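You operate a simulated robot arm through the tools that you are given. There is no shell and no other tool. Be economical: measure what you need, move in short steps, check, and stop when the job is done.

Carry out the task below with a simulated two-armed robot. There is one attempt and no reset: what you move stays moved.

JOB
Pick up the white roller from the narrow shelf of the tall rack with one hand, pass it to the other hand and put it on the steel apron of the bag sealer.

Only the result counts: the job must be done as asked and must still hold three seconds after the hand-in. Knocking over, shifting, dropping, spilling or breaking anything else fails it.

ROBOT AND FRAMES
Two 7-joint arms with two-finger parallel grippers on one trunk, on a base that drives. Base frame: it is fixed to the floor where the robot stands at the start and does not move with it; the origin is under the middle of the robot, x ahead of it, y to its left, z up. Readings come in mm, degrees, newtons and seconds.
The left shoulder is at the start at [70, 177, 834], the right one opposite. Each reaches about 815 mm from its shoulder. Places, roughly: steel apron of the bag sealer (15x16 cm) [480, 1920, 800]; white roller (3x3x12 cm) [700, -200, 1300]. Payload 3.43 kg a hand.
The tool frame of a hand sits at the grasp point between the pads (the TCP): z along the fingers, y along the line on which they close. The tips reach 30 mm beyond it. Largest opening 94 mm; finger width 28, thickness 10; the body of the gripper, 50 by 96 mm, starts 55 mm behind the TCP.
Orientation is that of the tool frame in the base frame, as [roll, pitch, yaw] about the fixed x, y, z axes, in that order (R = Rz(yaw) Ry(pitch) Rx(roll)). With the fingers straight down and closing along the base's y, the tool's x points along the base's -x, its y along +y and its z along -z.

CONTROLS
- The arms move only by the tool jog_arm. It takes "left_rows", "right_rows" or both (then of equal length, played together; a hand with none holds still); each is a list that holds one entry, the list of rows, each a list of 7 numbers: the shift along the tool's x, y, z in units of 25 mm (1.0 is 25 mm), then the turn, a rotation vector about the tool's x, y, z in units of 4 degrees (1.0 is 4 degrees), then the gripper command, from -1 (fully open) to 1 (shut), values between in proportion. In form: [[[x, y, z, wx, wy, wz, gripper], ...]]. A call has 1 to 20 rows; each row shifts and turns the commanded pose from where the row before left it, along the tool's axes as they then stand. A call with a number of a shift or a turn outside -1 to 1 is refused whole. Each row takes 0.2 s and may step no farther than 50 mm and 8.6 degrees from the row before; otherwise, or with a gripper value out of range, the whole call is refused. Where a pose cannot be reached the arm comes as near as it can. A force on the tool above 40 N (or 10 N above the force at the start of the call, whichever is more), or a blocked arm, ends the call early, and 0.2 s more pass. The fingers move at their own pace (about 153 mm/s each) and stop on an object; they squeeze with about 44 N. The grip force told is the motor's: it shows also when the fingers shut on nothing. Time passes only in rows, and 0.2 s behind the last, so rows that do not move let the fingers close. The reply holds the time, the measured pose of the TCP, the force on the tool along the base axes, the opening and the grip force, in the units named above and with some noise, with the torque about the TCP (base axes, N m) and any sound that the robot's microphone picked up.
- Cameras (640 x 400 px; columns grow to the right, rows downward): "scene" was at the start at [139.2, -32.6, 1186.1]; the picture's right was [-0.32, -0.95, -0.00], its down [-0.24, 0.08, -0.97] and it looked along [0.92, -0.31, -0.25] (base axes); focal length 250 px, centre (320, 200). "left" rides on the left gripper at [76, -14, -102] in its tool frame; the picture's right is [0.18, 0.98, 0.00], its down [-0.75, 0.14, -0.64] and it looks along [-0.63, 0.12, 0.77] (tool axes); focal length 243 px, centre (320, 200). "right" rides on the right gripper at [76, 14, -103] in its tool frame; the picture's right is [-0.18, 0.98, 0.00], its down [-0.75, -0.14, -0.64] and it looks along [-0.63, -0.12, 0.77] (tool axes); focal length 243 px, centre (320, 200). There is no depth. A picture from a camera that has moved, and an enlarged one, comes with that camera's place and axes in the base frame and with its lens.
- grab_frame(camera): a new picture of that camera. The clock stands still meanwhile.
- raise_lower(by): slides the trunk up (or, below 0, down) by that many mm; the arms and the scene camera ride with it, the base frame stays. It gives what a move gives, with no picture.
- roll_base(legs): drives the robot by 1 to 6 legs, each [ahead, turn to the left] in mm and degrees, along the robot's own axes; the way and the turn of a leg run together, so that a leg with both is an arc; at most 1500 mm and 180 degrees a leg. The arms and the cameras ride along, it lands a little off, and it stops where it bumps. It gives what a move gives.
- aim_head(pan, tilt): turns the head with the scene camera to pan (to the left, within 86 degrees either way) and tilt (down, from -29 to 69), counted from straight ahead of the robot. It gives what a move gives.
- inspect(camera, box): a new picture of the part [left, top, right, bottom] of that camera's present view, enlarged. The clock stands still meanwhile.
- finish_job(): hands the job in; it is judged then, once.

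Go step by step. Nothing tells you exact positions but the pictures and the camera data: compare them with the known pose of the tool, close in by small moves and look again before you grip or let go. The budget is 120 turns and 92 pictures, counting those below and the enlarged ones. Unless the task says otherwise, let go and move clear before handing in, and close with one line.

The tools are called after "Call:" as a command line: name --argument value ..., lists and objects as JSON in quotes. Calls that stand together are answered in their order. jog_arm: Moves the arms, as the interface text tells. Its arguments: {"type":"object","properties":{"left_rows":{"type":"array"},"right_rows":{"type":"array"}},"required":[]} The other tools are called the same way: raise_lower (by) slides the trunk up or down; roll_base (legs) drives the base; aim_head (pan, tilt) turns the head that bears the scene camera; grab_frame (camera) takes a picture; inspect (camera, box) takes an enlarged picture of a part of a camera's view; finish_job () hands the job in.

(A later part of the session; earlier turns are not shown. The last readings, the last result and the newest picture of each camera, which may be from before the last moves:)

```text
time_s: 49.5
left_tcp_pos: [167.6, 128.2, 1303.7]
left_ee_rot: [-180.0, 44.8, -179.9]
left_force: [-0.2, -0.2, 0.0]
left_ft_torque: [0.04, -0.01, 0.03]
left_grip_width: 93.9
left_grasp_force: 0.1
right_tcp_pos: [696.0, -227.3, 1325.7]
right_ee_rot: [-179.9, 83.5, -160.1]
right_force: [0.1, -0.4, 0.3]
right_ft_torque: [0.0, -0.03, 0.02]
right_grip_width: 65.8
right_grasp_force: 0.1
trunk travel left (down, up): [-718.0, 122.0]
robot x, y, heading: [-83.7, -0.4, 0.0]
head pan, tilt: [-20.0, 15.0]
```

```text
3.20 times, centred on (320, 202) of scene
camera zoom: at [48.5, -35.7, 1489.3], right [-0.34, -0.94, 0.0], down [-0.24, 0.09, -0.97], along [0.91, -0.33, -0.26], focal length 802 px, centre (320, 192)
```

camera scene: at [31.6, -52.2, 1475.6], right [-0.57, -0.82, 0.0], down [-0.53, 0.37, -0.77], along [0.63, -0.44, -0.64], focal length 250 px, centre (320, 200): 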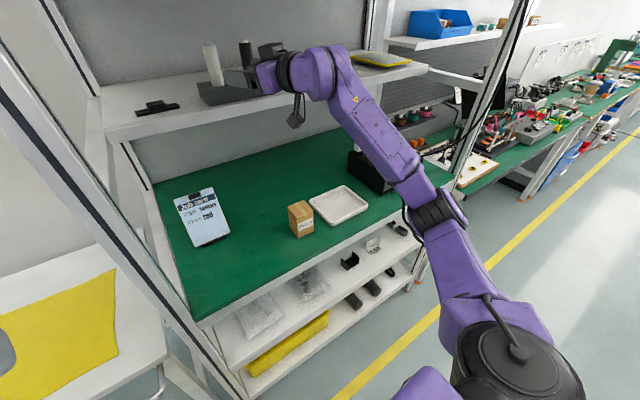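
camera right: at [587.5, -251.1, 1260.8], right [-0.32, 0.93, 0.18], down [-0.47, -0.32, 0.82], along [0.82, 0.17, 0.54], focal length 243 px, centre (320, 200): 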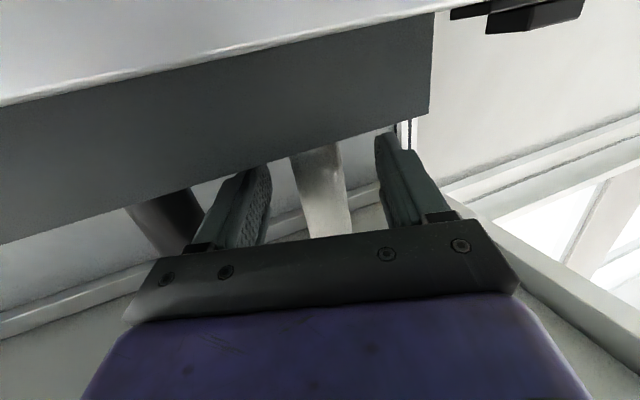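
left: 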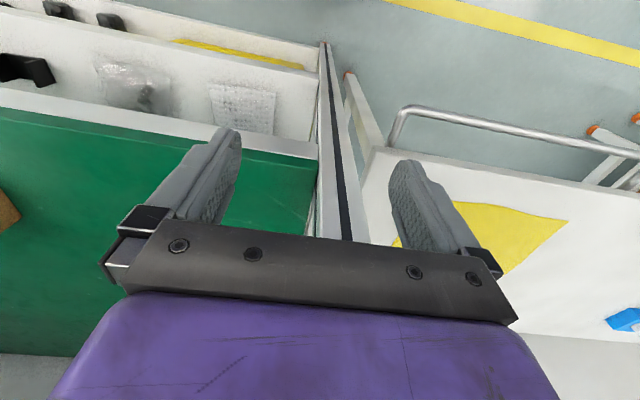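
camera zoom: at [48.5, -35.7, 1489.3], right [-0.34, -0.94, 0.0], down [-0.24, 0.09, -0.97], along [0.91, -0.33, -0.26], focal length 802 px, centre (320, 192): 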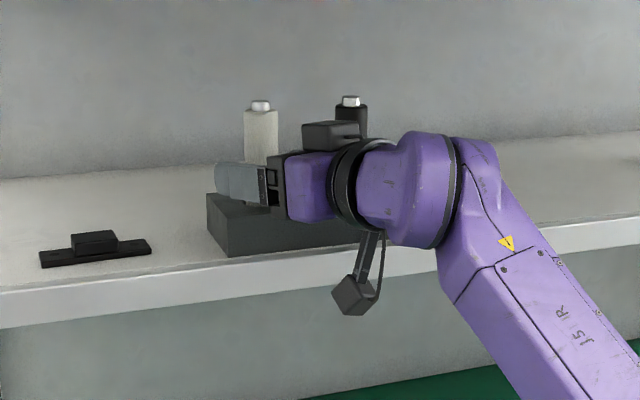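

The roller sits centred between the pads, so I'll close the gripper.

Call:
jog_arm --right_rows '[[[0, 0, 0, 0, 0, 0, 0], [0, 0, 0, 0, 0, 0, 0.3], [0, 0, 0, 0, 0, 0, 0.6], [0, 0, 0, 0, 0, 0, 1], [0, 0, 0, 0, 0, 0, 1]]]'

Call:
raise_lower --by 15

Call:
inspect --camera "scene" --box '[220, 140, 420, 265]'

```text
time_s: 50.7
left_tcp_pos: [168.9, 128.1, 1303.7]
left_ee_rot: [-180.0, 44.8, -180.0]
left_force: [0.6, 0.0, -0.6]
left_ft_torque: [-0.01, -0.01, -0.04]
left_grip_width: 94.0
left_grasp_force: 0.1
right_tcp_pos: [697.4, -227.8, 1326.0]
right_ee_rot: [-179.9, 83.6, -159.8]
right_force: [-0.2, -0.1, 0.3]
right_ft_torque: [0.0, -0.02, 0.03]
right_grip_width: 28.7
right_grasp_force: 43.7
trunk travel left (down, up): [-718.0, 122.0]
robot x, y, heading: [-90.4, -0.4, -0.0]
head pan, tilt: [-20.0, 15.0]
```

```text
time_s: 51.3
left_tcp_pos: [167.9, 127.6, 1318.6]
left_ee_rot: [180.0, 44.8, -180.0]
left_force: [0.3, 0.1, 0.2]
left_ft_torque: [-0.01, -0.03, 0.0]
left_grip_width: 94.1
left_grasp_force: 0.1
right_tcp_pos: [696.8, -226.2, 1340.3]
right_ee_rot: [-179.8, 83.5, -159.9]
right_force: [0.2, 0.1, -0.5]
right_ft_torque: [0.01, 0.05, -0.04]
right_grip_width: 28.8
right_grasp_force: 43.8
trunk travel left (down, up): [-733.0, 107.0]
robot x, y, heading: [-88.9, 2.4, -0.2]
head pan, tilt: [-20.0, 15.0]
```

```text
3.20 times, centred on (320, 202) of scene
camera zoom: at [49.1, -35.1, 1504.3], right [-0.34, -0.94, 0.0], down [-0.24, 0.09, -0.97], along [0.91, -0.33, -0.26], focal length 802 px, centre (320, 192)
```

zoom: 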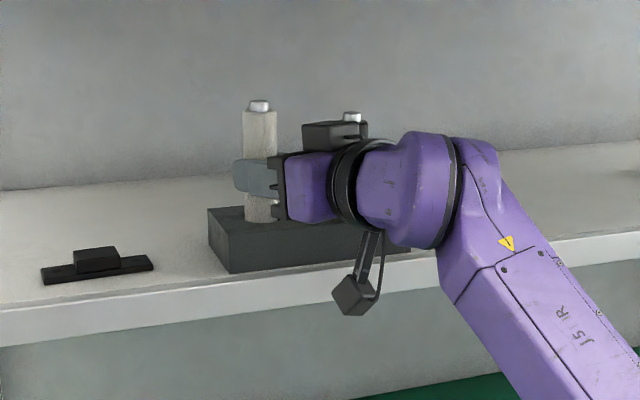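

It's gripped and rising with the hand. I'll lift 50 mm more to clear the hole.

Call:
raise_lower --by 50

Call:
inspect --camera "scene" --box '[220, 140, 420, 265]'

```text
time_s: 52.3
left_tcp_pos: [169.7, 128.6, 1369.5]
left_ee_rot: [180.0, 44.7, 180.0]
left_force: [0.4, -0.1, 0.1]
left_ft_torque: [0.02, -0.02, 0.01]
left_grip_width: 94.2
left_grasp_force: 0.0
right_tcp_pos: [696.6, -226.6, 1389.2]
right_ee_rot: [-179.9, 83.6, -160.0]
right_force: [0.8, -0.1, -1.4]
right_ft_torque: [0.03, 0.0, 0.0]
right_grip_width: 28.5
right_grasp_force: 43.7
trunk travel left (down, up): [-783.0, 57.0]
robot x, y, heading: [-88.2, 1.7, -0.0]
head pan, tilt: [-20.0, 15.0]
```

```text
3.20 times, centred on (320, 202) of scene
camera zoom: at [49.7, -35.0, 1554.2], right [-0.34, -0.94, 0.0], down [-0.24, 0.09, -0.97], along [0.91, -0.33, -0.26], focal length 802 px, centre (320, 192)
```

zoom: 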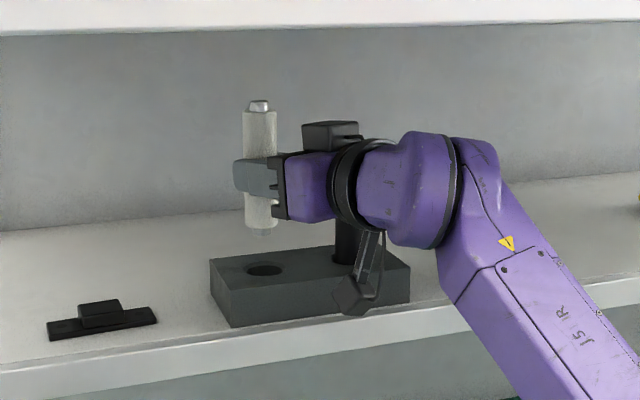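

It's clear of the hole. My plan is to back away from the rack and hand over with both hands angled 45° inward and the roller lying along x. Then I'll lay it on the apron with the left hand.

Call:
roll_base --legs '[[-350, 0]]'

Call:
raise_lower --by -300

Call:
aim_head --pan -15 --tilt 30

Call:
grab_frame --camera "scene"

```text
time_s: 54.5
left_tcp_pos: [-181.5, 128.4, 1368.7]
left_ee_rot: [180.0, 44.7, -180.0]
left_force: [-0.1, -0.1, 0.0]
left_ft_torque: [-0.01, 0.0, 0.02]
left_grip_width: 94.0
left_grasp_force: 0.1
right_tcp_pos: [345.6, -227.3, 1389.3]
right_ee_rot: [179.9, 83.5, -160.3]
right_force: [-0.9, 0.0, -1.7]
right_ft_torque: [0.0, 0.02, -0.02]
right_grip_width: 28.4
right_grasp_force: 44.1
trunk travel left (down, up): [-783.0, 57.0]
robot x, y, heading: [-441.3, -1.8, -0.1]
head pan, tilt: [-20.0, 15.0]
```

```text
time_s: 57.5
left_tcp_pos: [-184.5, 128.4, 1068.3]
left_ee_rot: [-180.0, 44.6, 180.0]
left_force: [0.7, -0.3, 0.3]
left_ft_torque: [0.01, -0.01, 0.0]
left_grip_width: 93.8
left_grasp_force: 0.1
right_tcp_pos: [345.6, -227.1, 1089.7]
right_ee_rot: [-179.9, 83.6, -160.1]
right_force: [-0.2, -0.5, 0.4]
right_ft_torque: [-0.02, -0.04, 0.01]
right_grip_width: 28.5
right_grasp_force: 43.8
trunk travel left (down, up): [-483.0, 357.0]
robot x, y, heading: [-443.8, -0.1, -0.3]
head pan, tilt: [-20.0, 15.0]
```

```text
time_s: 58.3
left_tcp_pos: [-183.3, 128.8, 1068.4]
left_ee_rot: [179.9, 44.7, -179.9]
left_force: [0.5, 0.4, -0.3]
left_ft_torque: [0.01, 0.01, -0.03]
left_grip_width: 93.9
left_grasp_force: 0.2
right_tcp_pos: [344.9, -226.8, 1089.4]
right_ee_rot: [-179.9, 83.5, -160.2]
right_force: [0.1, 0.3, -0.1]
right_ft_torque: [-0.05, 0.02, 0.02]
right_grip_width: 28.4
right_grasp_force: 44.1
trunk travel left (down, up): [-483.0, 357.0]
robot x, y, heading: [-441.5, -1.1, -0.0]
head pan, tilt: [-15.0, 30.0]
```

```text
63 pictures are left
camera scene: at [-303.9, -26.4, 1230.1], right [-0.26, -0.97, 0.0], down [-0.48, 0.13, -0.87], along [0.84, -0.23, -0.5], focal length 250 px, centre (320, 200)
```

scene: 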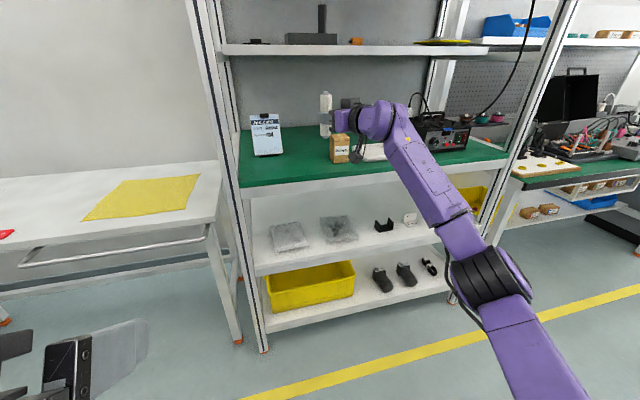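

I'll swing the right hand down to fingers-down while drawing it back toward the robot, roller in the grip.

Call:
jog_arm --right_rows '[[[0.45, 0, -1, 0, 1, 0, 1], [0.45, 0, -1, 0, 1, 0, 1], [0.45, 0, -1, 0, 1, 0, 1], [0.45, 0, -1, 0, 1, 0, 1], [0.45, 0, -1, 0, 1, 0, 1], [0.45, 0, -1, 0, 1, 0, 1], [0.45, 0, -1, 0, 1, 0, 1], [0.45, 0, -1, 0, 1, 0, 1], [0.45, 0, 0, 0, 1, 0, 1], [0.45, 0, 0, 0, 1, 0, 1], [0.45, 0, 0, 0, 1, 0, 1], [0.45, 0, 0, 0, 1, 0, 1], [0.45, 0, 0, 0, 1, 0, 1], [0.45, 0, 0, 0, 1, 0, 1], [0.45, 0, 0, 0, 1, 0, 1], [0.45, 0, 0, 0, 1, 0, 1], [0.45, 0, 0, 0, 1, 0, 1], [0.45, 0, 0, 0, 1, 0, 1], [0.45, 0, 0, 0, 1, 0, 1], [0.45, 0, 0, 0, 1, 0, 1]]]'

```text
time_s: 62.5
left_tcp_pos: [-183.9, 127.9, 1069.3]
left_ee_rot: [179.9, 44.7, 180.0]
left_force: [1.0, -0.5, 1.0]
left_ft_torque: [0.02, 0.01, 0.0]
left_grip_width: 94.0
left_grasp_force: 0.1
right_tcp_pos: [33.0, -338.0, 1011.8]
right_ee_rot: [179.9, 3.4, -160.1]
right_force: [0.2, -0.4, -1.5]
right_ft_torque: [0.05, -0.01, 0.03]
right_grip_width: 28.7
right_grasp_force: 44.3
trunk travel left (down, up): [-483.0, 357.0]
robot x, y, heading: [-441.8, -0.9, -0.1]
head pan, tilt: [-15.0, 30.0]
```

The hand now points down with the roller horizontal. Next I square its yaw and move it to the middle, then roll it 45° inward while straightening the left hand.

Call:
jog_arm --right_rows '[[[0, 0, 0, 0, 0, 1, 1], [0, 0, 0, 0, 0, 1, 1], [0, 0, 0, 0, 0, 1, 1], [0, 0, 0, 0, 0, 1, 1], [0, 0, 0, 0, 0, 1, 1], [0.138, 0.98, -0.117, 0, 0, 0, 1], [0.138, 0.98, -0.117, 0, 0, 0, 1], [0.138, 0.98, -0.117, 0, 0, 0, 1], [0.138, 0.98, -0.117, 0, 0, 0, 1], [0.138, 0.98, -0.117, 0, 0, 0, 1], [0.138, 0.98, -0.117, 0, 0, 0, 1], [0.138, 0.98, -0.117, 0, 0, 0, 1], [0.138, 0.98, -0.117, 0, 0, 0, 1], [0.138, 0.98, -0.117, 0, 0, 0, 1], [0.138, 0.98, -0.117, 0, 0, 0, 1], [0.138, 0.98, -0.117, 0, 0, 0, 1], [0.138, 0.98, -0.117, 0, 0, 0, 1], [0.138, 0.98, -0.117, 0, 0, 0, 1]]]'

Call:
jog_arm --right_rows '[[[0, 0, 0, -1, 0, 0, 1], [0, 0, 0, -1, 0, 0, 1], [0, 0, 0, -1, 0, 0, 1], [0, 0, 0, -1, 0, 0, 1], [0, 0, 0, -1, 0, 0, 1], [0, 0, 0, -1, 0, 0, 1], [0, 0, 0, -1, 0, 0, 1], [0, 0, 0, -1, 0, 0, 1], [0, 0, 0, -1, 0, 0, 1], [0, 0, 0, -1, 0, 0, 1], [0, 0, 0, -1, 0, 0, 1]]]' --left_rows '[[[0, 0, 0, 0, 1, 0, -1], [0, 0, 0, 0, 1, 0, -1], [0, 0, 0, 0, 1, 0, -1], [0, 0, 0, 0, 1, 0, -1], [0, 0, 0, 0, 1, 0, -1], [0, 0, 0, 0, 1, 0, -1], [0, 0, 0, 0, 1, 0, -1], [0, 0, 0, 0, 1, 0, -1], [0, 0, 0, 0, 1, 0, -1], [0, 0, 0, 0, 1, 0, -1], [0, 0, 0, 0, 1, 0, -1]]]'

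Call:
aim_head --pan 0 --tilt 30

Call:
grab_frame --camera "scene"

```text
time_s: 66.3
left_tcp_pos: [-183.6, 130.1, 1068.6]
left_ee_rot: [-179.9, 44.8, -180.0]
left_force: [-0.4, 0.1, 0.1]
left_ft_torque: [-0.02, -0.03, 0.0]
left_grip_width: 93.9
left_grasp_force: 0.0
right_tcp_pos: [3.7, -23.7, 1062.6]
right_ee_rot: [179.0, 3.3, 180.0]
right_force: [-0.1, 0.4, -0.5]
right_ft_torque: [0.01, 0.01, 0.0]
right_grip_width: 28.4
right_grasp_force: 43.5
right hand out of reach, approached as far as the arm can: row 16, 17, 18
trunk travel left (down, up): [-483.0, 357.0]
robot x, y, heading: [-442.9, -0.8, -0.1]
head pan, tilt: [-15.0, 30.0]
```

```text
time_s: 68.7
left_tcp_pos: [-183.8, 127.9, 1069.5]
left_ee_rot: [-180.0, 0.7, 180.0]
left_force: [0.3, 0.9, 0.6]
left_ft_torque: [-0.03, 0.0, 0.0]
left_grip_width: 94.1
left_grasp_force: 0.0
right_tcp_pos: [112.7, -71.1, 1137.8]
right_ee_rot: [134.9, 3.2, 179.9]
right_force: [-0.7, 1.0, -0.1]
right_ft_torque: [-0.04, 0.0, 0.03]
right_grip_width: 28.8
right_grasp_force: 43.7
right hand out of reach, approached as far as the arm can: row 1, 2, 3, 4, 5, 6, 7, 8, 9, 10, 11
trunk travel left (down, up): [-483.0, 357.0]
robot x, y, heading: [-441.1, 0.0, -0.2]
head pan, tilt: [-15.0, 30.0]
```

```text
time_s: 69.5
left_tcp_pos: [-184.2, 128.7, 1069.2]
left_ee_rot: [180.0, 0.8, 180.0]
left_force: [0.6, -0.7, 0.1]
left_ft_torque: [0.0, 0.01, 0.01]
left_grip_width: 94.0
left_grasp_force: 0.1
right_tcp_pos: [112.3, -70.9, 1137.5]
right_ee_rot: [135.0, 3.3, -179.9]
right_force: [0.2, 0.3, -0.5]
right_ft_torque: [-0.04, 0.02, -0.01]
right_grip_width: 28.3
right_grasp_force: 43.9
trunk travel left (down, up): [-483.0, 357.0]
robot x, y, heading: [-440.8, -0.9, -0.2]
head pan, tilt: [0.0, 30.0]
```

```text
62 pictures are left
camera scene: at [-300.8, -3.0, 1230.0], right [0.0, -1.0, 0.0], down [-0.5, 0.0, -0.87], along [0.87, 0.0, -0.5], focal length 250 px, centre (320, 200)
```

scene: 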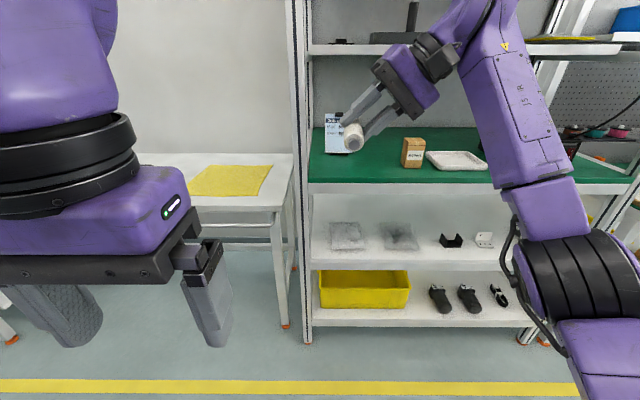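

The right hand reached the 45° inward pose but drifted outward and up. I'll bring it lower and closer, where both arms have more room.

Call:
jog_arm --right_rows '[[[0.57, -0.93, 0.69, 0, 0, 0, 1], [0.57, -0.93, 0.69, 0, 0, 0, 1], [0.57, -0.93, 0.69, 0, 0, 0, 1], [0.57, -0.93, 0.69, 0, 0, 0, 1], [0.57, -0.93, 0.69, 0, 0, 0, 1], [0.57, -0.93, 0.69, 0, 0, 0, 1], [0.57, -0.93, 0.69, 0, 0, 0, 1]]]'

```text
time_s: 71.1
left_tcp_pos: [-184.1, 127.4, 1069.4]
left_ee_rot: [179.9, 0.7, -180.0]
left_force: [0.5, 0.1, -0.4]
left_ft_torque: [0.0, -0.01, -0.03]
left_grip_width: 94.0
left_grasp_force: 0.1
right_tcp_pos: [141.9, -162.5, 991.4]
right_ee_rot: [134.9, 3.3, -179.9]
right_force: [1.0, 0.2, -0.5]
right_ft_torque: [-0.04, 0.02, 0.03]
right_grip_width: 28.8
right_grasp_force: 44.4
right hand out of reach, approached as far as the arm can: row 1, 2, 3, 4, 5, 6, 7
trunk travel left (down, up): [-483.0, 357.0]
robot x, y, heading: [-441.0, -0.6, 0.1]
head pan, tilt: [0.0, 30.0]
```

The arms dislike this tilt. Opposed horizontal hands should suit them better: roller vertical, right hand pointing forward-left and left hand forward-right, at different heights. I'll undo the roll and yaw the right hand left.

Call:
jog_arm --right_rows '[[[0.3, 0, 0, 1, 0, 0, 1], [0.3, 0, 0, 1, 0, 0, 1], [0.3, 0, 0, 1, 0, 0, 1], [0.3, 0, 0, 1, 0, 0, 1], [0.3, 0, 0, 1, 0, 0, 1], [0.3, 0, 0, 1, 0, 0, 1], [0.3, 0, 0, 1, 0, 0, 1], [0.3, 0, 0, 1, 0, 0, 1], [0.3, 0, 0, 1, 0, 0, 1], [0.3, 0, 0, 1, 0, 0, 1], [0.3, 0, 0, 1, 0, 0, 1]]]'

Call:
jog_arm --right_rows '[[[0, 0, 0, 0, 0, -1, 1], [0, 0, 0, 0, 0, -1, 1], [0, 0, 0, 0, 0, -1, 1], [0, 0, 0, 0, 0, -1, 1], [0, 0, 0, 0, 0, -1, 1], [0, 0, 0, 0, 0, -1, 1], [0, 0, 0, 0, 0, -1, 1], [0, 0, 0, 0, 0, -1, 1], [0, 0, 0, 0, 0, -1, 1], [0, 0, 0, 0, 0, -1, 1], [0, 0, 0, 0, 0, -1, 1]]]'

```text
time_s: 73.5
left_tcp_pos: [-183.9, 127.9, 1068.8]
left_ee_rot: [-180.0, 0.8, -180.0]
left_force: [0.2, 0.5, -0.2]
left_ft_torque: [-0.02, 0.0, 0.0]
left_grip_width: 93.6
left_grasp_force: 0.0
right_tcp_pos: [57.8, -161.7, 988.6]
right_ee_rot: [178.9, 3.4, 179.8]
right_force: [-0.5, 0.5, -0.4]
right_ft_torque: [0.02, -0.03, -0.01]
right_grip_width: 28.7
right_grasp_force: 44.3
trunk travel left (down, up): [-483.0, 357.0]
robot x, y, heading: [-443.4, 1.7, -0.1]
head pan, tilt: [0.0, 30.0]
```

```text
time_s: 75.9
left_tcp_pos: [-184.4, 128.6, 1069.9]
left_ee_rot: [179.9, 0.7, 180.0]
left_force: [-0.3, 0.0, -0.1]
left_ft_torque: [0.04, -0.02, 0.0]
left_grip_width: 94.1
left_grasp_force: 0.1
right_tcp_pos: [59.6, -161.0, 988.2]
right_ee_rot: [-178.6, 3.1, -136.0]
right_force: [0.4, -0.3, -1.2]
right_ft_torque: [-0.01, -0.01, -0.01]
right_grip_width: 28.8
right_grasp_force: 44.0
trunk travel left (down, up): [-483.0, 357.0]
robot x, y, heading: [-440.9, 0.0, -0.3]
head pan, tilt: [0.0, 30.0]
```

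That was reachable. Now I'll pitch the right hand up to horizontal, pointing 44° to the left.

Call:
jog_arm --right_rows '[[[0, 0, 0, 0, -1, 0, 1], [0, 0, 0, 0, -1, 0, 1], [0, 0, 0, 0, -1, 0, 1], [0, 0, 0, 0, -1, 0, 1], [0, 0, 0, 0, -1, 0, 1], [0, 0, 0, 0, -1, 0, 1], [0, 0, 0, 0, -1, 0, 1], [0, 0, 0, 0, -1, 0, 1], [0, 0, 0, 0, -1, 0, 1], [0, 0, 0, 0, -1, 0, 1], [0, 0, 0, 0, -1, 0, 1], [0, 0, 0, 0, -1, 0, 1], [0, 0, 0, 0, -1, 0, 1], [0, 0, 0, 0, -1, 0, 1], [0, 0, 0, 0, -1, 0, 1], [0, 0, 0, 0, -1, 0, 1], [0, 0, 0, 0, -1, 0, 1], [0, 0, 0, 0, -1, 0, 1], [0, 0, 0, 0, -1, 0, 1]]]'

Call:
grab_frame --camera "scene"

```text
time_s: 79.9
left_tcp_pos: [-183.6, 128.5, 1069.8]
left_ee_rot: [-180.0, 0.6, 180.0]
left_force: [-0.3, -0.6, 0.8]
left_ft_torque: [0.02, 0.01, -0.04]
left_grip_width: 94.1
left_grasp_force: 0.0
right_tcp_pos: [63.1, -167.0, 990.5]
right_ee_rot: [-175.9, 66.9, -132.2]
right_force: [-0.2, 0.0, -1.3]
right_ft_torque: [-0.03, -0.03, 0.04]
right_grip_width: 28.3
right_grasp_force: 44.3
right hand out of reach, approached as far as the arm can: row 16, 17, 18, 19
trunk travel left (down, up): [-483.0, 357.0]
robot x, y, heading: [-442.7, 2.8, -0.2]
head pan, tilt: [0.0, 30.0]
```

```text
61 pictures are left
camera scene: at [-300.8, -2.9, 1230.0], right [0.0, -1.0, 0.0], down [-0.5, 0.0, -0.87], along [0.87, 0.0, -0.5], focal length 250 px, centre (320, 200)
```

scene: 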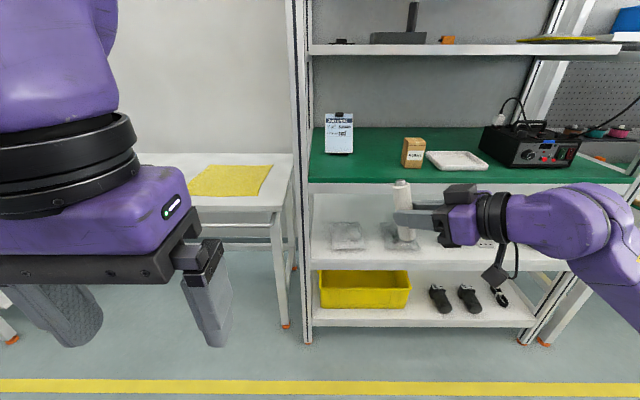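

The right hand is near-horizontal with the roller close to upright. I'll advance it to the middle and pitch up a little more while the left hand moves to the mirrored spot.

Call:
jog_arm --right_rows '[[[-0.38, 0.445, 0.87, 0, 0, 0, 1], [-0.38, 0.445, 0.87, 0, 0, 0, 1], [-0.38, 0.445, 0.87, 0, 0, 0, 1], [-0.38, 0.445, 0.87, 0, 0, 0, 1], [-0.38, 0.445, 0.87, 0, 0, 0, 1], [-0.38, 0.445, 0.87, 0, 0, 0, 1], [0, 0, 0, 0, -1, 0, 1], [0, 0, 0, 0, -1, 0, 1], [0, 0, 0, 0, -1, 0, 1], [0, 0, 0, 0, -1, 0, 1]]]' --left_rows '[[[-0.98, 0.2, 0.32, 0, 0, 0, -1], [-0.98, 0.2, 0.32, 0, 0, 0, -1], [-0.98, 0.2, 0.32, 0, 0, 0, -1], [-0.98, 0.2, 0.32, 0, 0, 0, -1], [-0.98, 0.2, 0.32, 0, 0, 0, -1], [-0.98, 0.2, 0.32, 0, 0, 0, -1], [-0.98, 0.2, 0.32, 0, 0, 0, -1], [-0.98, 0.2, 0.32, 0, 0, 0, -1], [-0.98, 0.2, 0.32, 0, 0, 0, -1], [-0.98, 0.2, 0.32, 0, 0, 0, -1]]]'

Call:
jog_arm --left_rows '[[[0, 0, 0, 0, 0, 1, -1], [0, 0, 0, 0, 0, 1, -1], [0, 0, 0, 0, 0, 1, -1], [0, 0, 0, 0, 0, 1, -1], [0, 0, 0, 0, 0, 1, -1], [0, 0, 0, 0, 0, 1, -1], [0, 0, 0, 0, 0, 1, -1], [0, 0, 0, 0, 0, 1, -1], [0, 0, 0, 0, 0, 1, -1], [0, 0, 0, 0, 0, 1, -1], [0, 0, 0, 0, 0, 1, -1]]]'

```text
time_s: 82.1
left_tcp_pos: [-35.3, 158.5, 1021.3]
left_ee_rot: [-179.7, 0.9, -179.5]
left_force: [-0.5, 0.0, 0.2]
left_ft_torque: [0.02, -0.02, -0.03]
left_grip_width: 94.0
left_grasp_force: 0.0
left hand out of reach, approached as far as the arm can: row 7, 8, 9, 10
right_tcp_pos: [159.0, -11.9, 992.2]
right_ee_rot: [-163.4, 82.5, -119.0]
right_force: [0.2, 0.7, -0.6]
right_ft_torque: [-0.02, 0.02, 0.0]
right_grip_width: 28.6
right_grasp_force: 44.2
right hand out of reach, approached as far as the arm can: row 2, 9, 10
trunk travel left (down, up): [-483.0, 357.0]
robot x, y, heading: [-439.5, 0.7, -0.3]
head pan, tilt: [0.0, 30.0]
```

```text
time_s: 84.5
left_tcp_pos: [-35.4, 158.8, 1021.3]
left_ee_rot: [-179.7, 1.0, -179.5]
left_force: [0.5, 0.8, 0.6]
left_ft_torque: [-0.01, 0.01, 0.02]
left_grip_width: 94.1
left_grasp_force: 0.2
left hand out of reach, approached as far as the arm can: row 1, 2, 3, 4, 5, 6, 7, 8, 9, 10, 11
right_tcp_pos: [158.6, -12.9, 991.3]
right_ee_rot: [-163.5, 82.3, -119.1]
right_force: [-0.2, -0.4, -0.5]
right_ft_torque: [0.0, 0.01, 0.0]
right_grip_width: 28.5
right_grasp_force: 43.9
trunk travel left (down, up): [-483.0, 357.0]
robot x, y, heading: [-442.7, -0.4, -0.1]
head pan, tilt: [0.0, 30.0]
```

The right hand is good: 8° below level at (159, -12). The left arm is stuck at a limit, so I'll look at its shape.

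Call:
aim_head --pan 25 --tilt 30

Call:
grab_frame --camera "scene"

```text
time_s: 85.4
left_tcp_pos: [-35.1, 158.1, 1023.0]
left_ee_rot: [-179.7, 1.0, -179.5]
left_force: [-0.1, 0.0, 0.2]
left_ft_torque: [0.04, 0.01, 0.06]
left_grip_width: 94.2
left_grasp_force: 0.0
right_tcp_pos: [159.4, -12.4, 991.5]
right_ee_rot: [-163.7, 82.4, -119.0]
right_force: [0.4, -0.1, -0.7]
right_ft_torque: [0.0, 0.02, 0.01]
right_grip_width: 28.9
right_grasp_force: 43.9
trunk travel left (down, up): [-483.0, 357.0]
robot x, y, heading: [-444.5, -3.5, 0.0]
head pan, tilt: [25.0, 30.0]
```

```text
60 pictures are left
camera scene: at [-309.2, 35.3, 1230.0], right [0.42, -0.91, 0.0], down [-0.45, -0.21, -0.87], along [0.79, 0.36, -0.5], focal length 250 px, centre (320, 200)
```

scene: 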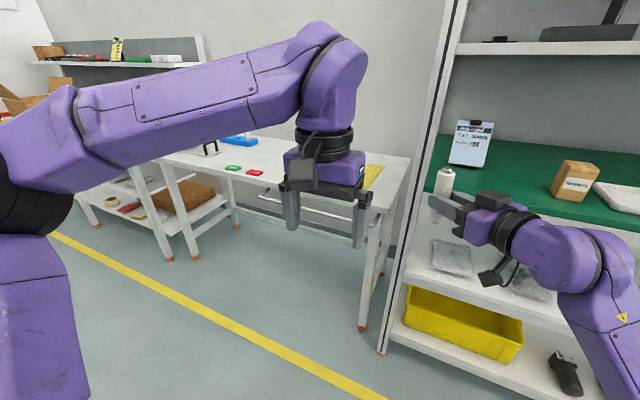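

Call:
jog_arm --left_rows '[[[1, 0.5, 0.5, 0, 0, 0, -1], [1, 0.5, 0.5, 0, 0, 0, -1], [1, 0.5, 0.5, 0, 0, 0, -1], [0, 0, 0, 0, 0, 1, -1], [0, 0, 0, 0, 0, 1, -1], [0, 0, 0, 0, 0, 1, -1], [0, 0, 0, 0, 0, 1, -1], [0, 0, 0, 0, 0, 1, -1], [0, 0, 0, 0, 0, 1, -1], [0, 0, 0, 0, 0, 1, -1], [0, 0, 0, 0, 0, 1, -1], [0, 0, 0, 0, 0, 1, -1], [0, 0, 0, 0, 0, 1, -1], [0, 0, 0, 0, 0, 1, -1]]]'

```text
time_s: 88.4
left_tcp_pos: [-140.9, 177.8, 933.7]
left_ee_rot: [-179.5, 2.5, 159.2]
left_force: [-0.4, -0.5, -0.5]
left_ft_torque: [0.02, -0.01, -0.03]
left_grip_width: 93.9
left_grasp_force: 0.0
left hand out of reach, approached as far as the arm can: row 6, 7, 8, 9, 10, 11, 12, 13, 14
right_tcp_pos: [158.1, -12.2, 992.0]
right_ee_rot: [-163.4, 82.4, -118.8]
right_force: [0.8, 0.1, -0.3]
right_ft_torque: [-0.01, -0.01, 0.01]
right_grip_width: 28.5
right_grasp_force: 44.0
trunk travel left (down, up): [-483.0, 357.0]
robot x, y, heading: [-443.0, -1.4, -0.2]
head pan, tilt: [25.0, 30.0]
```

Call:
jog_arm --left_rows '[[[0, 0.5, 0, 0, 0, -1, -1], [0, 0.5, 0, 0, 0, -1, -1], [0, 0.5, 0, 0, 0, -1, -1], [0, 0.5, 0, 0, 0, -1, -1], [0, 0.5, 0, 0, 0, -1, -1], [-0.5, 1, 0, 0, 0, 0, -1], [-0.5, 1, 0, 0, 0, 0, -1], [-0.5, 1, 0, 0, 0, 0, -1], [-0.5, 1, 0, 0, 0, 0, -1], [-0.5, 1, 0, 0, 0, 0, -1], [-0.5, 1, 0, 0, 0, 0, -1], [-0.5, 0, 0, 0, 0, 0, -1], [-0.5, 0, 0, 0, 0, 0, -1]]]'

Call:
jog_arm --left_rows '[[[0, 0, 0, 0, 0, 1, -1], [0, 0, 0, 0, 0, 1, -1], [0, 0, 0, 0, 0, 1, -1], [0, 0, 0, 0, 0, 1, -1], [0, 0, 0, 0, 0, 1, -1], [0, 0, 0, 0, 0, 1, -1], [0, 0, 0, 0, 0, 1, -1], [0, 0, 0, 0, 0, 1, -1], [0, 0, 0, 0, 0, 1, -1], [0, 0, 0, 0, 0, 1, -1], [0, 0, 0, 0, 0, 1, -1]]]'

Call:
grab_frame --camera "scene"

```text
time_s: 91.2
left_tcp_pos: [-63.1, 280.7, 887.8]
left_ee_rot: [-178.6, 2.3, 179.6]
left_force: [1.1, 0.4, -0.3]
left_ft_torque: [-0.02, 0.02, 0.0]
left_grip_width: 93.8
left_grasp_force: 0.0
left hand out of reach, approached as far as the arm can: row 6, 7, 8, 9, 10, 11
right_tcp_pos: [159.4, -11.2, 991.9]
right_ee_rot: [-163.6, 82.4, -119.1]
right_force: [0.3, 0.5, -1.5]
right_ft_torque: [0.01, 0.01, 0.0]
right_grip_width: 28.8
right_grasp_force: 43.9
trunk travel left (down, up): [-483.0, 357.0]
robot x, y, heading: [-438.9, -1.3, -0.2]
head pan, tilt: [25.0, 30.0]
```

```text
time_s: 93.6
left_tcp_pos: [-60.3, 244.5, 867.9]
left_ee_rot: [-179.0, 2.1, 171.0]
left_force: [1.3, 0.4, -0.1]
left_ft_torque: [0.01, 0.0, -0.01]
left_grip_width: 93.9
left_grasp_force: 0.0
left hand out of reach, approached as far as the arm can: row 1, 2, 3, 4, 5, 6, 7, 8, 9, 10, 11
right_tcp_pos: [159.0, -11.3, 991.3]
right_ee_rot: [-163.7, 82.3, -119.0]
right_force: [0.7, 0.3, 0.2]
right_ft_torque: [0.0, 0.04, 0.01]
right_grip_width: 28.6
right_grasp_force: 43.5
trunk travel left (down, up): [-483.0, 357.0]
robot x, y, heading: [-441.7, -1.9, -0.3]
head pan, tilt: [25.0, 30.0]
```

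```text
59 pictures are left
camera scene: at [-309.2, 35.4, 1230.0], right [0.42, -0.91, 0.0], down [-0.45, -0.21, -0.87], along [0.79, 0.37, -0.5], focal length 250 px, centre (320, 200)
```

scene: 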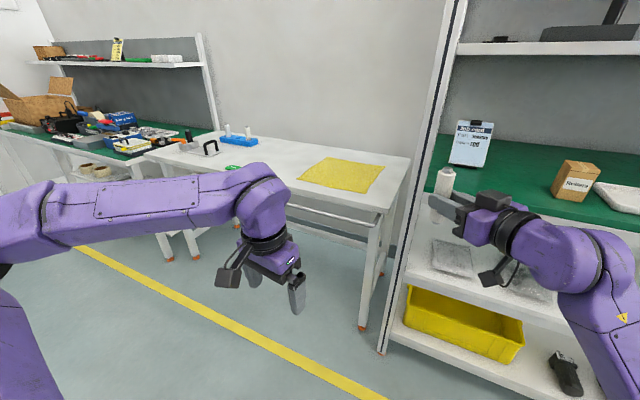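

The left wrist won't turn right in this posture. Instead I'll turn the right hand further left, pointing along +y, so the left hand can take the roller from straight ahead.

Call:
jog_arm --right_rows '[[[0, 0, 0, -1, 0, 0, 1], [0, 0, 0, -1, 0, 0, 1], [0, 0, 0, -1, 0, 0, 1], [0, 0, 0, -1, 0, 0, 1], [0, 0, 0, -1, 0, 0, 1], [0, 0, 0, -1, 0, 0, 1], [0, 0, 0, -1, 0, 0, 1], [0, 0, 0, -1, 0, 0, 1], [0, 0, 0, -1, 0, 0, 1], [0, 0, 0, -1, 0, 0, 1], [0, 0, 0, -1, 0, 0, 1], [0, 0.4, 0.92, 0, 0, 0, 1], [0, 0.4, 0.92, 0, 0, 0, 1], [0, 0.4, 0.92, 0, 0, 0, 1], [0, 0.4, 0.92, 0, 0, 0, 1]]]'

Call:
grab_frame --camera "scene"

```text
time_s: 96.8
left_tcp_pos: [-60.9, 244.3, 868.4]
left_ee_rot: [-179.1, 2.2, 171.2]
left_force: [-0.3, 0.7, 0.3]
left_ft_torque: [-0.02, 0.0, -0.02]
left_grip_width: 93.9
left_grasp_force: 0.0
right_tcp_pos: [121.2, 81.4, 984.8]
right_ee_rot: [148.9, 82.8, -123.1]
right_force: [-0.3, 0.5, -0.2]
right_ft_torque: [-0.05, 0.01, -0.02]
right_grip_width: 28.7
right_grasp_force: 44.2
trunk travel left (down, up): [-483.0, 357.0]
robot x, y, heading: [-441.1, -2.9, 0.0]
head pan, tilt: [25.0, 30.0]
```

```text
58 pictures are left
camera scene: at [-309.3, 36.0, 1230.0], right [0.42, -0.91, 0.0], down [-0.45, -0.21, -0.87], along [0.79, 0.36, -0.5], focal length 250 px, centre (320, 200)
```

scene: 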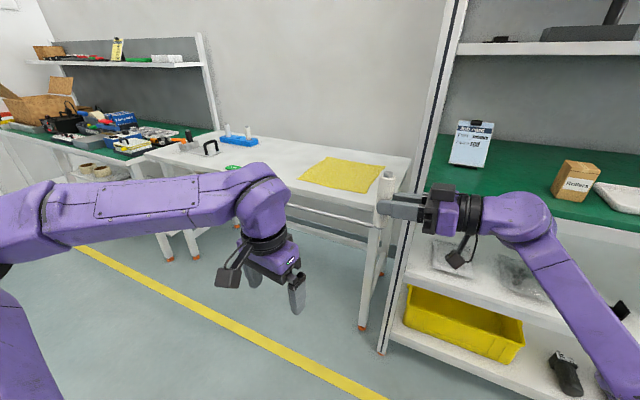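

The right arm reached that pose fully, and the roller stands near-vertical at about (121, 89). Now I'll bring the left hand back to a comfortable spot and pitch it forward.

Call:
jog_arm --left_rows '[[[0, 0, 0, 0, 0, -1, -1], [0, 0, 0, 0, 0, -1, -1], [0.53, -0.9, -0.87, 0, 0, 0, -1], [0.53, -0.9, -0.87, 0, 0, 0, -1], [0.53, -0.9, -0.87, 0, 0, 0, -1], [0.53, -0.9, -0.87, 0, 0, 0, -1], [0.53, -0.9, -0.87, 0, 0, 0, -1], [0.53, -0.9, -0.87, 0, 0, 0, -1], [0, 0, 0, 0, -1, 0, -1], [0, 0, 0, 0, -1, 0, -1], [0, 0, 0, 0, -1, 0, -1], [0, 0, 0, 0, -1, 0, -1], [0, 0, 0, 0, -1, 0, -1], [0, 0, 0, 0, -1, 0, -1], [0, 0, 0, 0, -1, 0, -1], [0, 0, 0, 0, -1, 0, -1], [0, 0, 0, 0, -1, 0, -1], [0, 0, 0, 0, -1, 0, -1], [0, 0, 0, 0, -1, 0, -1]]]'

```text
time_s: 100.8
left_tcp_pos: [-146.4, 113.8, 999.9]
left_ee_rot: [-178.1, 46.1, -179.6]
left_force: [0.1, -0.4, 0.5]
left_ft_torque: [0.01, -0.02, 0.02]
left_grip_width: 93.9
left_grasp_force: 0.0
right_tcp_pos: [121.2, 80.6, 984.0]
right_ee_rot: [148.9, 83.0, -123.2]
right_force: [-0.4, 1.1, -0.7]
right_ft_torque: [0.01, -0.01, -0.02]
right_grip_width: 28.5
right_grasp_force: 44.5
trunk travel left (down, up): [-483.0, 357.0]
robot x, y, heading: [-440.9, -1.2, -0.1]
head pan, tilt: [25.0, 30.0]
```

Call:
jog_arm --left_rows '[[[-0.94, -0.14, 0.26, 0, 0, 0, -1], [-0.94, -0.14, 0.26, 0, 0, 0, -1], [-0.94, -0.14, 0.26, 0, 0, 0, -1], [-0.94, -0.14, 0.26, 0, 0, 0, -1], [-0.94, -0.14, 0.26, 0, 0, 0, -1], [-0.94, -0.14, 0.26, 0, 0, 0, -1], [0, 0, 0, 0, -1, 0, -1], [0, 0, 0, 0, -1, 0, -1], [0, 0, 0, 0, -1, 0, -1], [0, 0, 0, 0, -1, 0, -1], [0, 0, 0, 0, -1, 0, -1], [0, 0, 0, 0, -1, 0, -1]]]'

Call:
grab_frame --camera "scene"

Call:
grab_frame --camera "left"

```text
time_s: 103.4
left_tcp_pos: [-21.7, 93.4, 1073.7]
left_ee_rot: [-176.1, 70.1, -177.3]
left_force: [0.1, -0.4, 0.8]
left_ft_torque: [0.0, -0.01, -0.01]
left_grip_width: 94.0
left_grasp_force: 0.1
right_tcp_pos: [120.4, 80.9, 984.4]
right_ee_rot: [148.9, 82.9, -123.0]
right_force: [0.0, -0.1, -0.4]
right_ft_torque: [-0.04, 0.0, 0.03]
right_grip_width: 28.4
right_grasp_force: 43.9
trunk travel left (down, up): [-483.0, 357.0]
robot x, y, heading: [-444.8, 4.2, -0.0]
head pan, tilt: [25.0, 30.0]
```

```text
57 pictures are left
camera scene: at [-309.3, 35.4, 1230.1], right [0.42, -0.91, 0.0], down [-0.45, -0.21, -0.87], along [0.79, 0.37, -0.5], focal length 250 px, centre (320, 200)
```

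scene: 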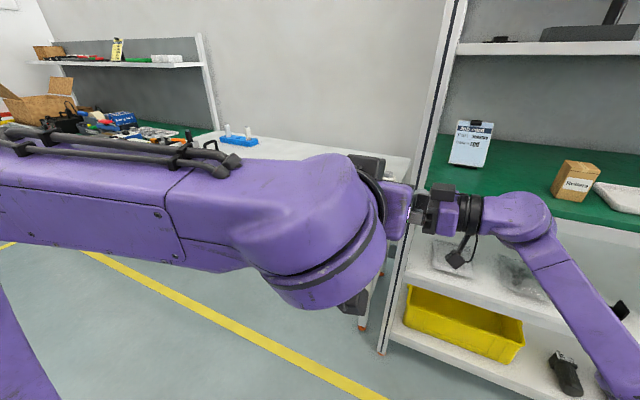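

```text
56 pictures are left
camera left: at [-143.7, 79.4, 1038.9], right [-0.05, 0.98, -0.2], down [-0.34, 0.17, 0.92], along [0.94, 0.11, 0.33], focal length 243 px, centre (320, 200)
```

left: 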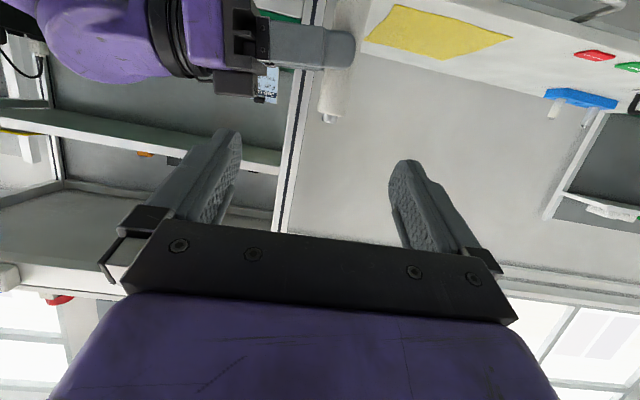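

The left hand is in position and the pictures confirm the roller top near (127, 100, 1044). I'll trim the roll and advance 90 mm with a part-open grip.

Call:
jog_arm --left_rows '[[[0, 0, 0, 0, 0, -0.64, -0.5], [0, 0, 0, 0, 0, -0.64, -0.5], [0, 0.05, 0.9, 0, 0, 0, -0.5], [0, 0.05, 0.9, 0, 0, 0, -0.5], [0, 0.05, 0.9, 0, 0, 0, -0.5], [0, 0.05, 0.9, 0, 0, 0, -0.5]]]'

Call:
grab_frame --camera "left"

Call:
grab_frame --camera "right"

```text
time_s: 104.8
left_tcp_pos: [63.5, 94.2, 1043.6]
left_ee_rot: [-162.7, 69.1, -162.9]
left_force: [-0.6, -0.6, 1.0]
left_ft_torque: [0.0, 0.02, 0.05]
left_grip_width: 70.5
left_grasp_force: 0.0
right_tcp_pos: [120.9, 80.8, 983.6]
right_ee_rot: [148.6, 82.9, -123.4]
right_force: [0.2, -0.2, -0.3]
right_ft_torque: [-0.01, 0.0, 0.01]
right_grip_width: 28.5
right_grasp_force: 43.7
trunk travel left (down, up): [-483.0, 357.0]
robot x, y, heading: [-441.7, 2.4, -0.1]
head pan, tilt: [25.0, 30.0]
```

```text
55 pictures are left
camera left: at [-58.2, 74.7, 1009.4], right [-0.08, 0.96, -0.28], down [-0.35, 0.23, 0.91], along [0.93, 0.17, 0.32], focal length 243 px, centre (320, 200)
```

left: 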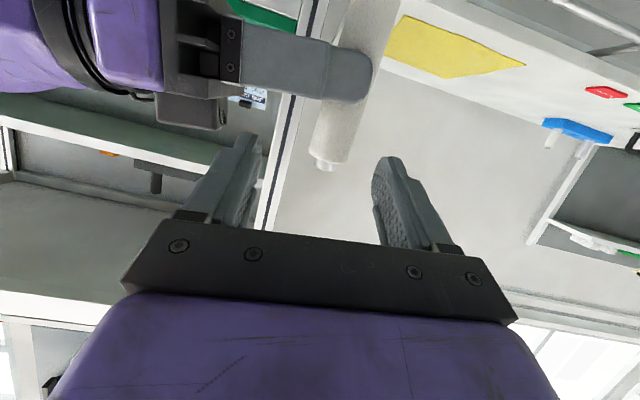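

```text
54 pictures are left
camera right: at [98.6, -28.2, 920.2], right [-0.97, 0.06, 0.25], down [0.17, -0.57, 0.81], along [0.18, 0.82, 0.54], focal length 243 px, centre (320, 200)
```

right: 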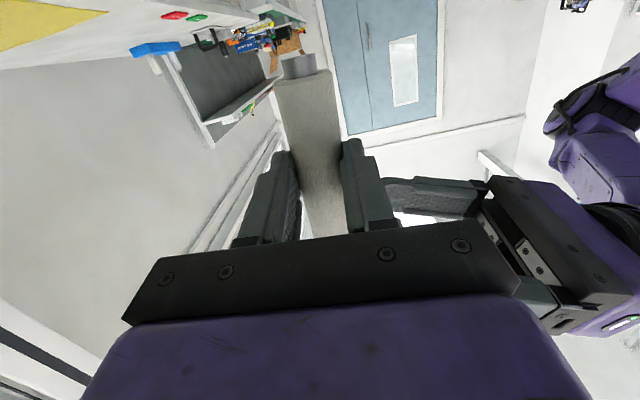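

The roller is about 10 mm left of the left hand's centreline. I'll shift across and advance the remaining 44 mm.

Call:
jog_arm --left_rows '[[[0, 0.4, 0, 0, 0, 0, -0.5], [0, 0, 0.88, 0, 0, 0, -0.5], [0, 0, 0.88, 0, 0, 0, -0.5]]]'

Call:
grab_frame --camera "left"

Call:
grab_frame --camera "right"

```text
time_s: 105.6
left_tcp_pos: [106.5, 103.2, 1025.6]
left_ee_rot: [-162.6, 69.0, -163.0]
left_force: [0.3, -0.4, 0.3]
left_ft_torque: [0.04, -0.02, -0.02]
left_grip_width: 70.7
left_grasp_force: 0.0
right_tcp_pos: [120.8, 81.3, 984.6]
right_ee_rot: [148.5, 82.8, -123.4]
right_force: [0.0, 0.0, -1.0]
right_ft_torque: [0.0, -0.03, 0.0]
right_grip_width: 28.4
right_grasp_force: 43.9
trunk travel left (down, up): [-483.0, 357.0]
robot x, y, heading: [-439.8, 0.7, 0.1]
head pan, tilt: [25.0, 30.0]
```

```text
53 pictures are left
camera left: at [-16.6, 83.9, 992.5], right [-0.08, 0.96, -0.28], down [-0.35, 0.23, 0.91], along [0.93, 0.17, 0.32], focal length 243 px, centre (320, 200)
```

left: 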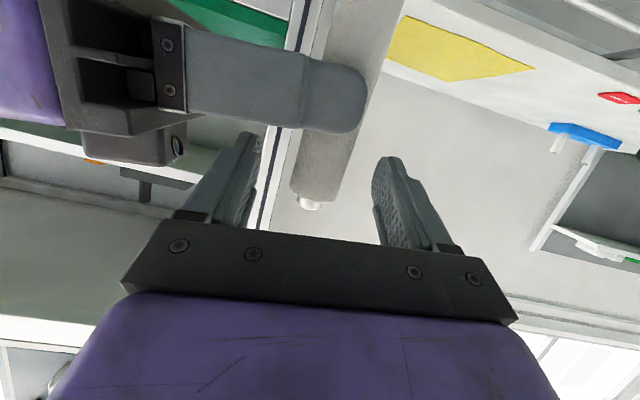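

```text
52 pictures are left
camera right: at [98.6, -28.1, 920.2], right [-0.97, 0.06, 0.25], down [0.17, -0.57, 0.81], along [0.18, 0.82, 0.54], focal length 243 px, centre (320, 200)
```

right: 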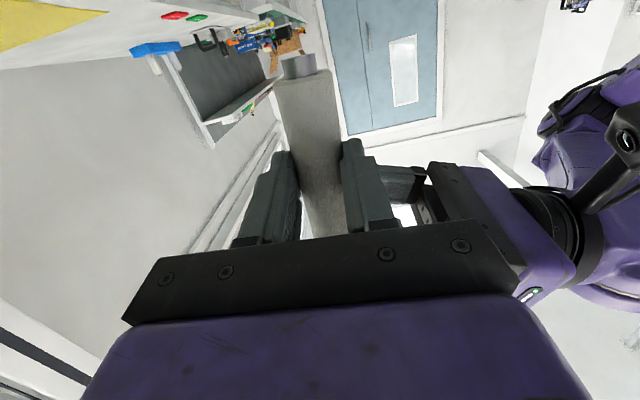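

Call:
inspect --camera "left" --box '[220, 100, 420, 225]'

```text
3.20 times, centred on (320, 162) of left
camera zoom: at [-16.6, 83.9, 992.5], right [-0.08, 0.96, -0.28], down [-0.35, 0.23, 0.91], along [0.93, 0.17, 0.32], focal length 776 px, centre (320, 320)
```

zoom: 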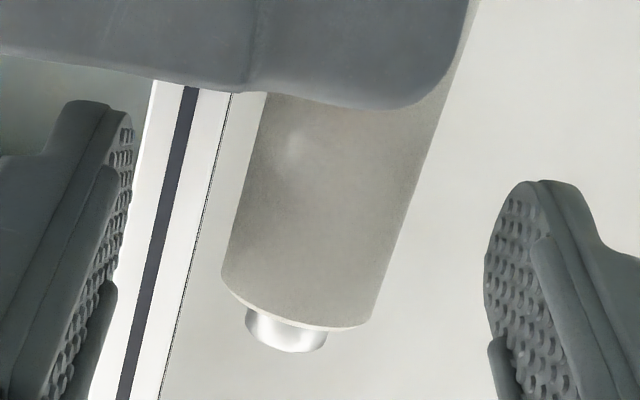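

The roller was gripped vertical while the right hand pitched 6°, so my roll trim was unneeded. I'll undo it and check before closing.

Call:
jog_arm --left_rows '[[[0, 0, 0.06, 0, 0, 0.75, -0.5], [0, 0, 0.06, 0, 0, 0.75, -0.5]]]'

Call:
inspect --camera "left" --box '[220, 100, 420, 225]'

```text
time_s: 106.2
left_tcp_pos: [108.6, 103.2, 1026.1]
left_ee_rot: [-178.8, 70.1, 179.8]
left_force: [-0.5, -0.2, 0.5]
left_ft_torque: [0.0, -0.02, -0.01]
left_grip_width: 70.5
left_grasp_force: 0.1
right_tcp_pos: [120.9, 81.3, 984.8]
right_ee_rot: [148.8, 82.9, -123.0]
right_force: [0.2, 0.1, -0.6]
right_ft_torque: [-0.01, -0.02, 0.02]
right_grip_width: 28.6
right_grasp_force: 43.7
trunk travel left (down, up): [-483.0, 357.0]
robot x, y, heading: [-445.6, -1.4, -0.0]
head pan, tilt: [25.0, 30.0]
```

```text
3.20 times, centred on (320, 162) of left
camera zoom: at [-14.9, 91.8, 990.1], right [-0.04, 0.98, -0.18], down [-0.34, 0.16, 0.93], along [0.94, 0.1, 0.33], focal length 776 px, centre (320, 320)
```

zoom: 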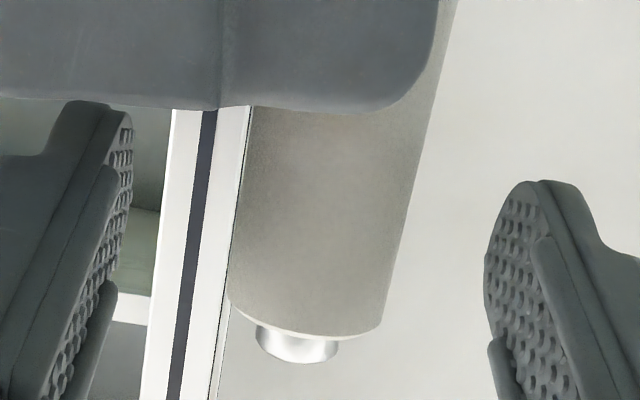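

Well aligned and centred. I'll close the left hand on the roller.

Call:
jog_arm --left_rows '[[[0, 0, 0, 0, 0, 0, 0], [0, 0, 0, 0, 0, 0, 0.3], [0, 0, 0, 0, 0, 0, 0.6], [0, 0, 0, 0, 0, 0, 1], [0, 0, 0, 0, 0, 0, 1]]]'

Call:
inspect --camera "left" --box '[220, 100, 420, 225]'

Call:
grab_frame --camera "right"

```text
time_s: 107.4
left_tcp_pos: [108.6, 104.0, 1025.2]
left_ee_rot: [-178.8, 70.2, 179.8]
left_force: [0.6, -1.6, 0.4]
left_ft_torque: [0.6, -0.01, -0.1]
left_grip_width: 28.5
left_grasp_force: 44.3
right_tcp_pos: [121.0, 80.2, 983.3]
right_ee_rot: [148.8, 82.8, -123.1]
right_force: [0.1, 1.9, -0.8]
right_ft_torque: [-0.6, 0.02, 0.09]
right_grip_width: 28.6
right_grasp_force: 43.6
trunk travel left (down, up): [-483.0, 357.0]
robot x, y, heading: [-446.0, 4.0, -0.0]
head pan, tilt: [25.0, 30.0]
```

```text
3.20 times, centred on (320, 162) of left
camera zoom: at [-14.9, 91.8, 990.0], right [-0.04, 0.98, -0.18], down [-0.34, 0.16, 0.93], along [0.94, 0.1, 0.33], focal length 776 px, centre (320, 320)
```

zoom: 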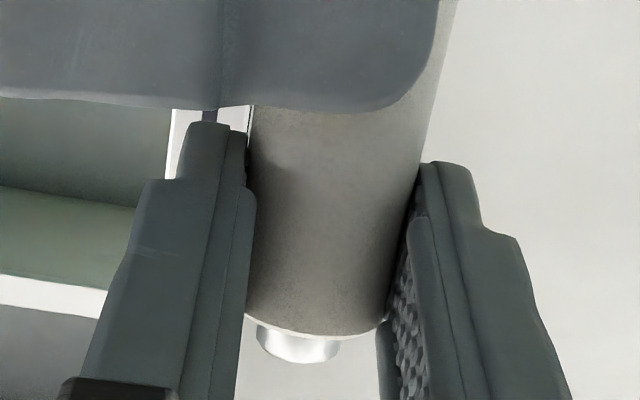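

```text
48 pictures are left
camera right: at [98.1, -28.0, 920.5], right [-0.97, 0.06, 0.25], down [0.17, -0.57, 0.81], along [0.18, 0.82, 0.54], focal length 243 px, centre (320, 200)
```

right: 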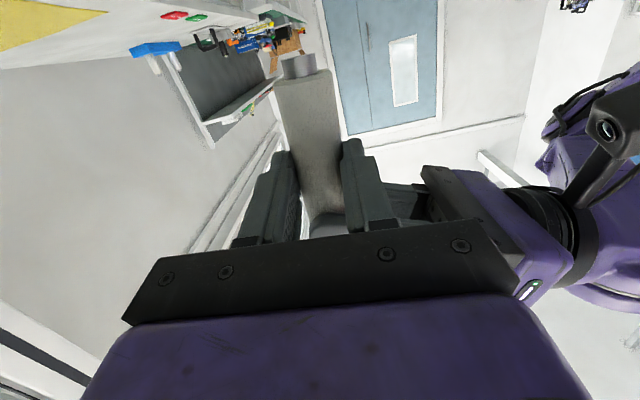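

Both hands hold it with small forces. I'll open the right hand partway and withdraw it along its own axis.

Call:
jog_arm --right_rows '[[[0, 0, 0, 0, 0, 0, -0.1], [0, 0, 0, 0, 0, 0, -0.2], [0, 0, 0, 0, 0, 0, -0.2], [0, 0, -0.5, 0, 0, 0, -0.2], [0, 0, -1, 0, 0, 0, -0.2], [0, 0, -1, 0, 0, 0, -0.2], [0, 0, -1, 0, 0, 0, -0.2], [0, 0, -1, 0, 0, 0, -0.2], [0, 0, -1, 0, 0, 0, -0.2], [0, 0, -1, 0, 0, 0, -0.2]]]' --left_rows '[[[0, 0, 0, 0, 0, 0, 1], [0, 0, 0, 0, 0, 0, 1], [0, 0, 0, 0, 0, 0, 1], [0, 0, 0, 0, 0, 0, 1], [0, 0, 0, 0, 0, 0, 1], [0, 0, 0, 0, 0, 0, 1], [0, 0, 0, 0, 0, 0, 1], [0, 0, 0, 0, 0, 0, 1], [0, 0, 0, 0, 0, 0, 1], [0, 0, 0, 0, 0, 0, 1]]]'

Call:
grab_frame --camera "left"

Call:
grab_frame --camera "right"

```text
time_s: 109.6
left_tcp_pos: [108.7, 103.0, 1025.4]
left_ee_rot: [-178.8, 70.0, 179.9]
left_force: [-0.2, -0.1, 0.0]
left_ft_torque: [0.01, 0.03, 0.0]
left_grip_width: 28.5
left_grasp_force: 44.0
right_tcp_pos: [116.2, -81.9, 1002.3]
right_ee_rot: [148.9, 82.9, -122.9]
right_force: [0.0, 0.0, 0.5]
right_ft_torque: [0.01, 0.0, 0.02]
right_grip_width: 56.3
right_grasp_force: 0.0
trunk travel left (down, up): [-483.0, 357.0]
robot x, y, heading: [-443.5, 1.2, -0.2]
head pan, tilt: [25.0, 30.0]
```

```text
47 pictures are left
camera left: at [-15.1, 91.2, 990.2], right [-0.04, 0.98, -0.18], down [-0.34, 0.16, 0.93], along [0.94, 0.1, 0.33], focal length 243 px, centre (320, 200)
```

left: 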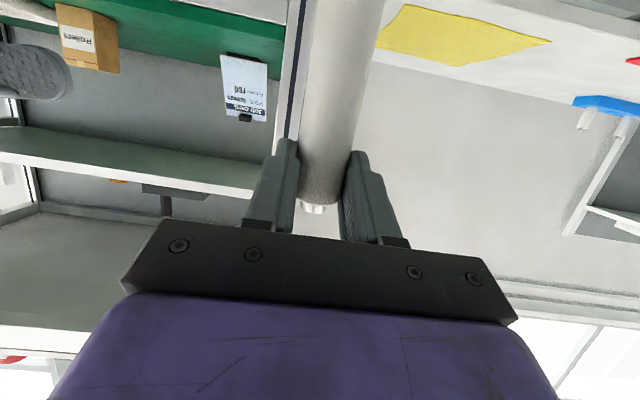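

```text
46 pictures are left
camera right: at [93.8, -190.8, 937.5], right [-0.97, 0.06, 0.25], down [0.17, -0.57, 0.81], along [0.18, 0.82, 0.54], focal length 243 px, centre (320, 200)
```

right: 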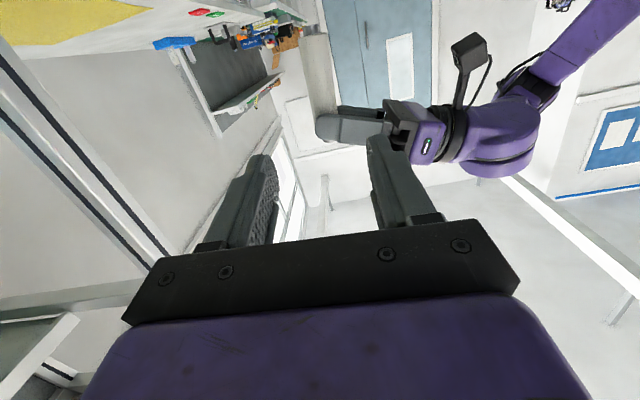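

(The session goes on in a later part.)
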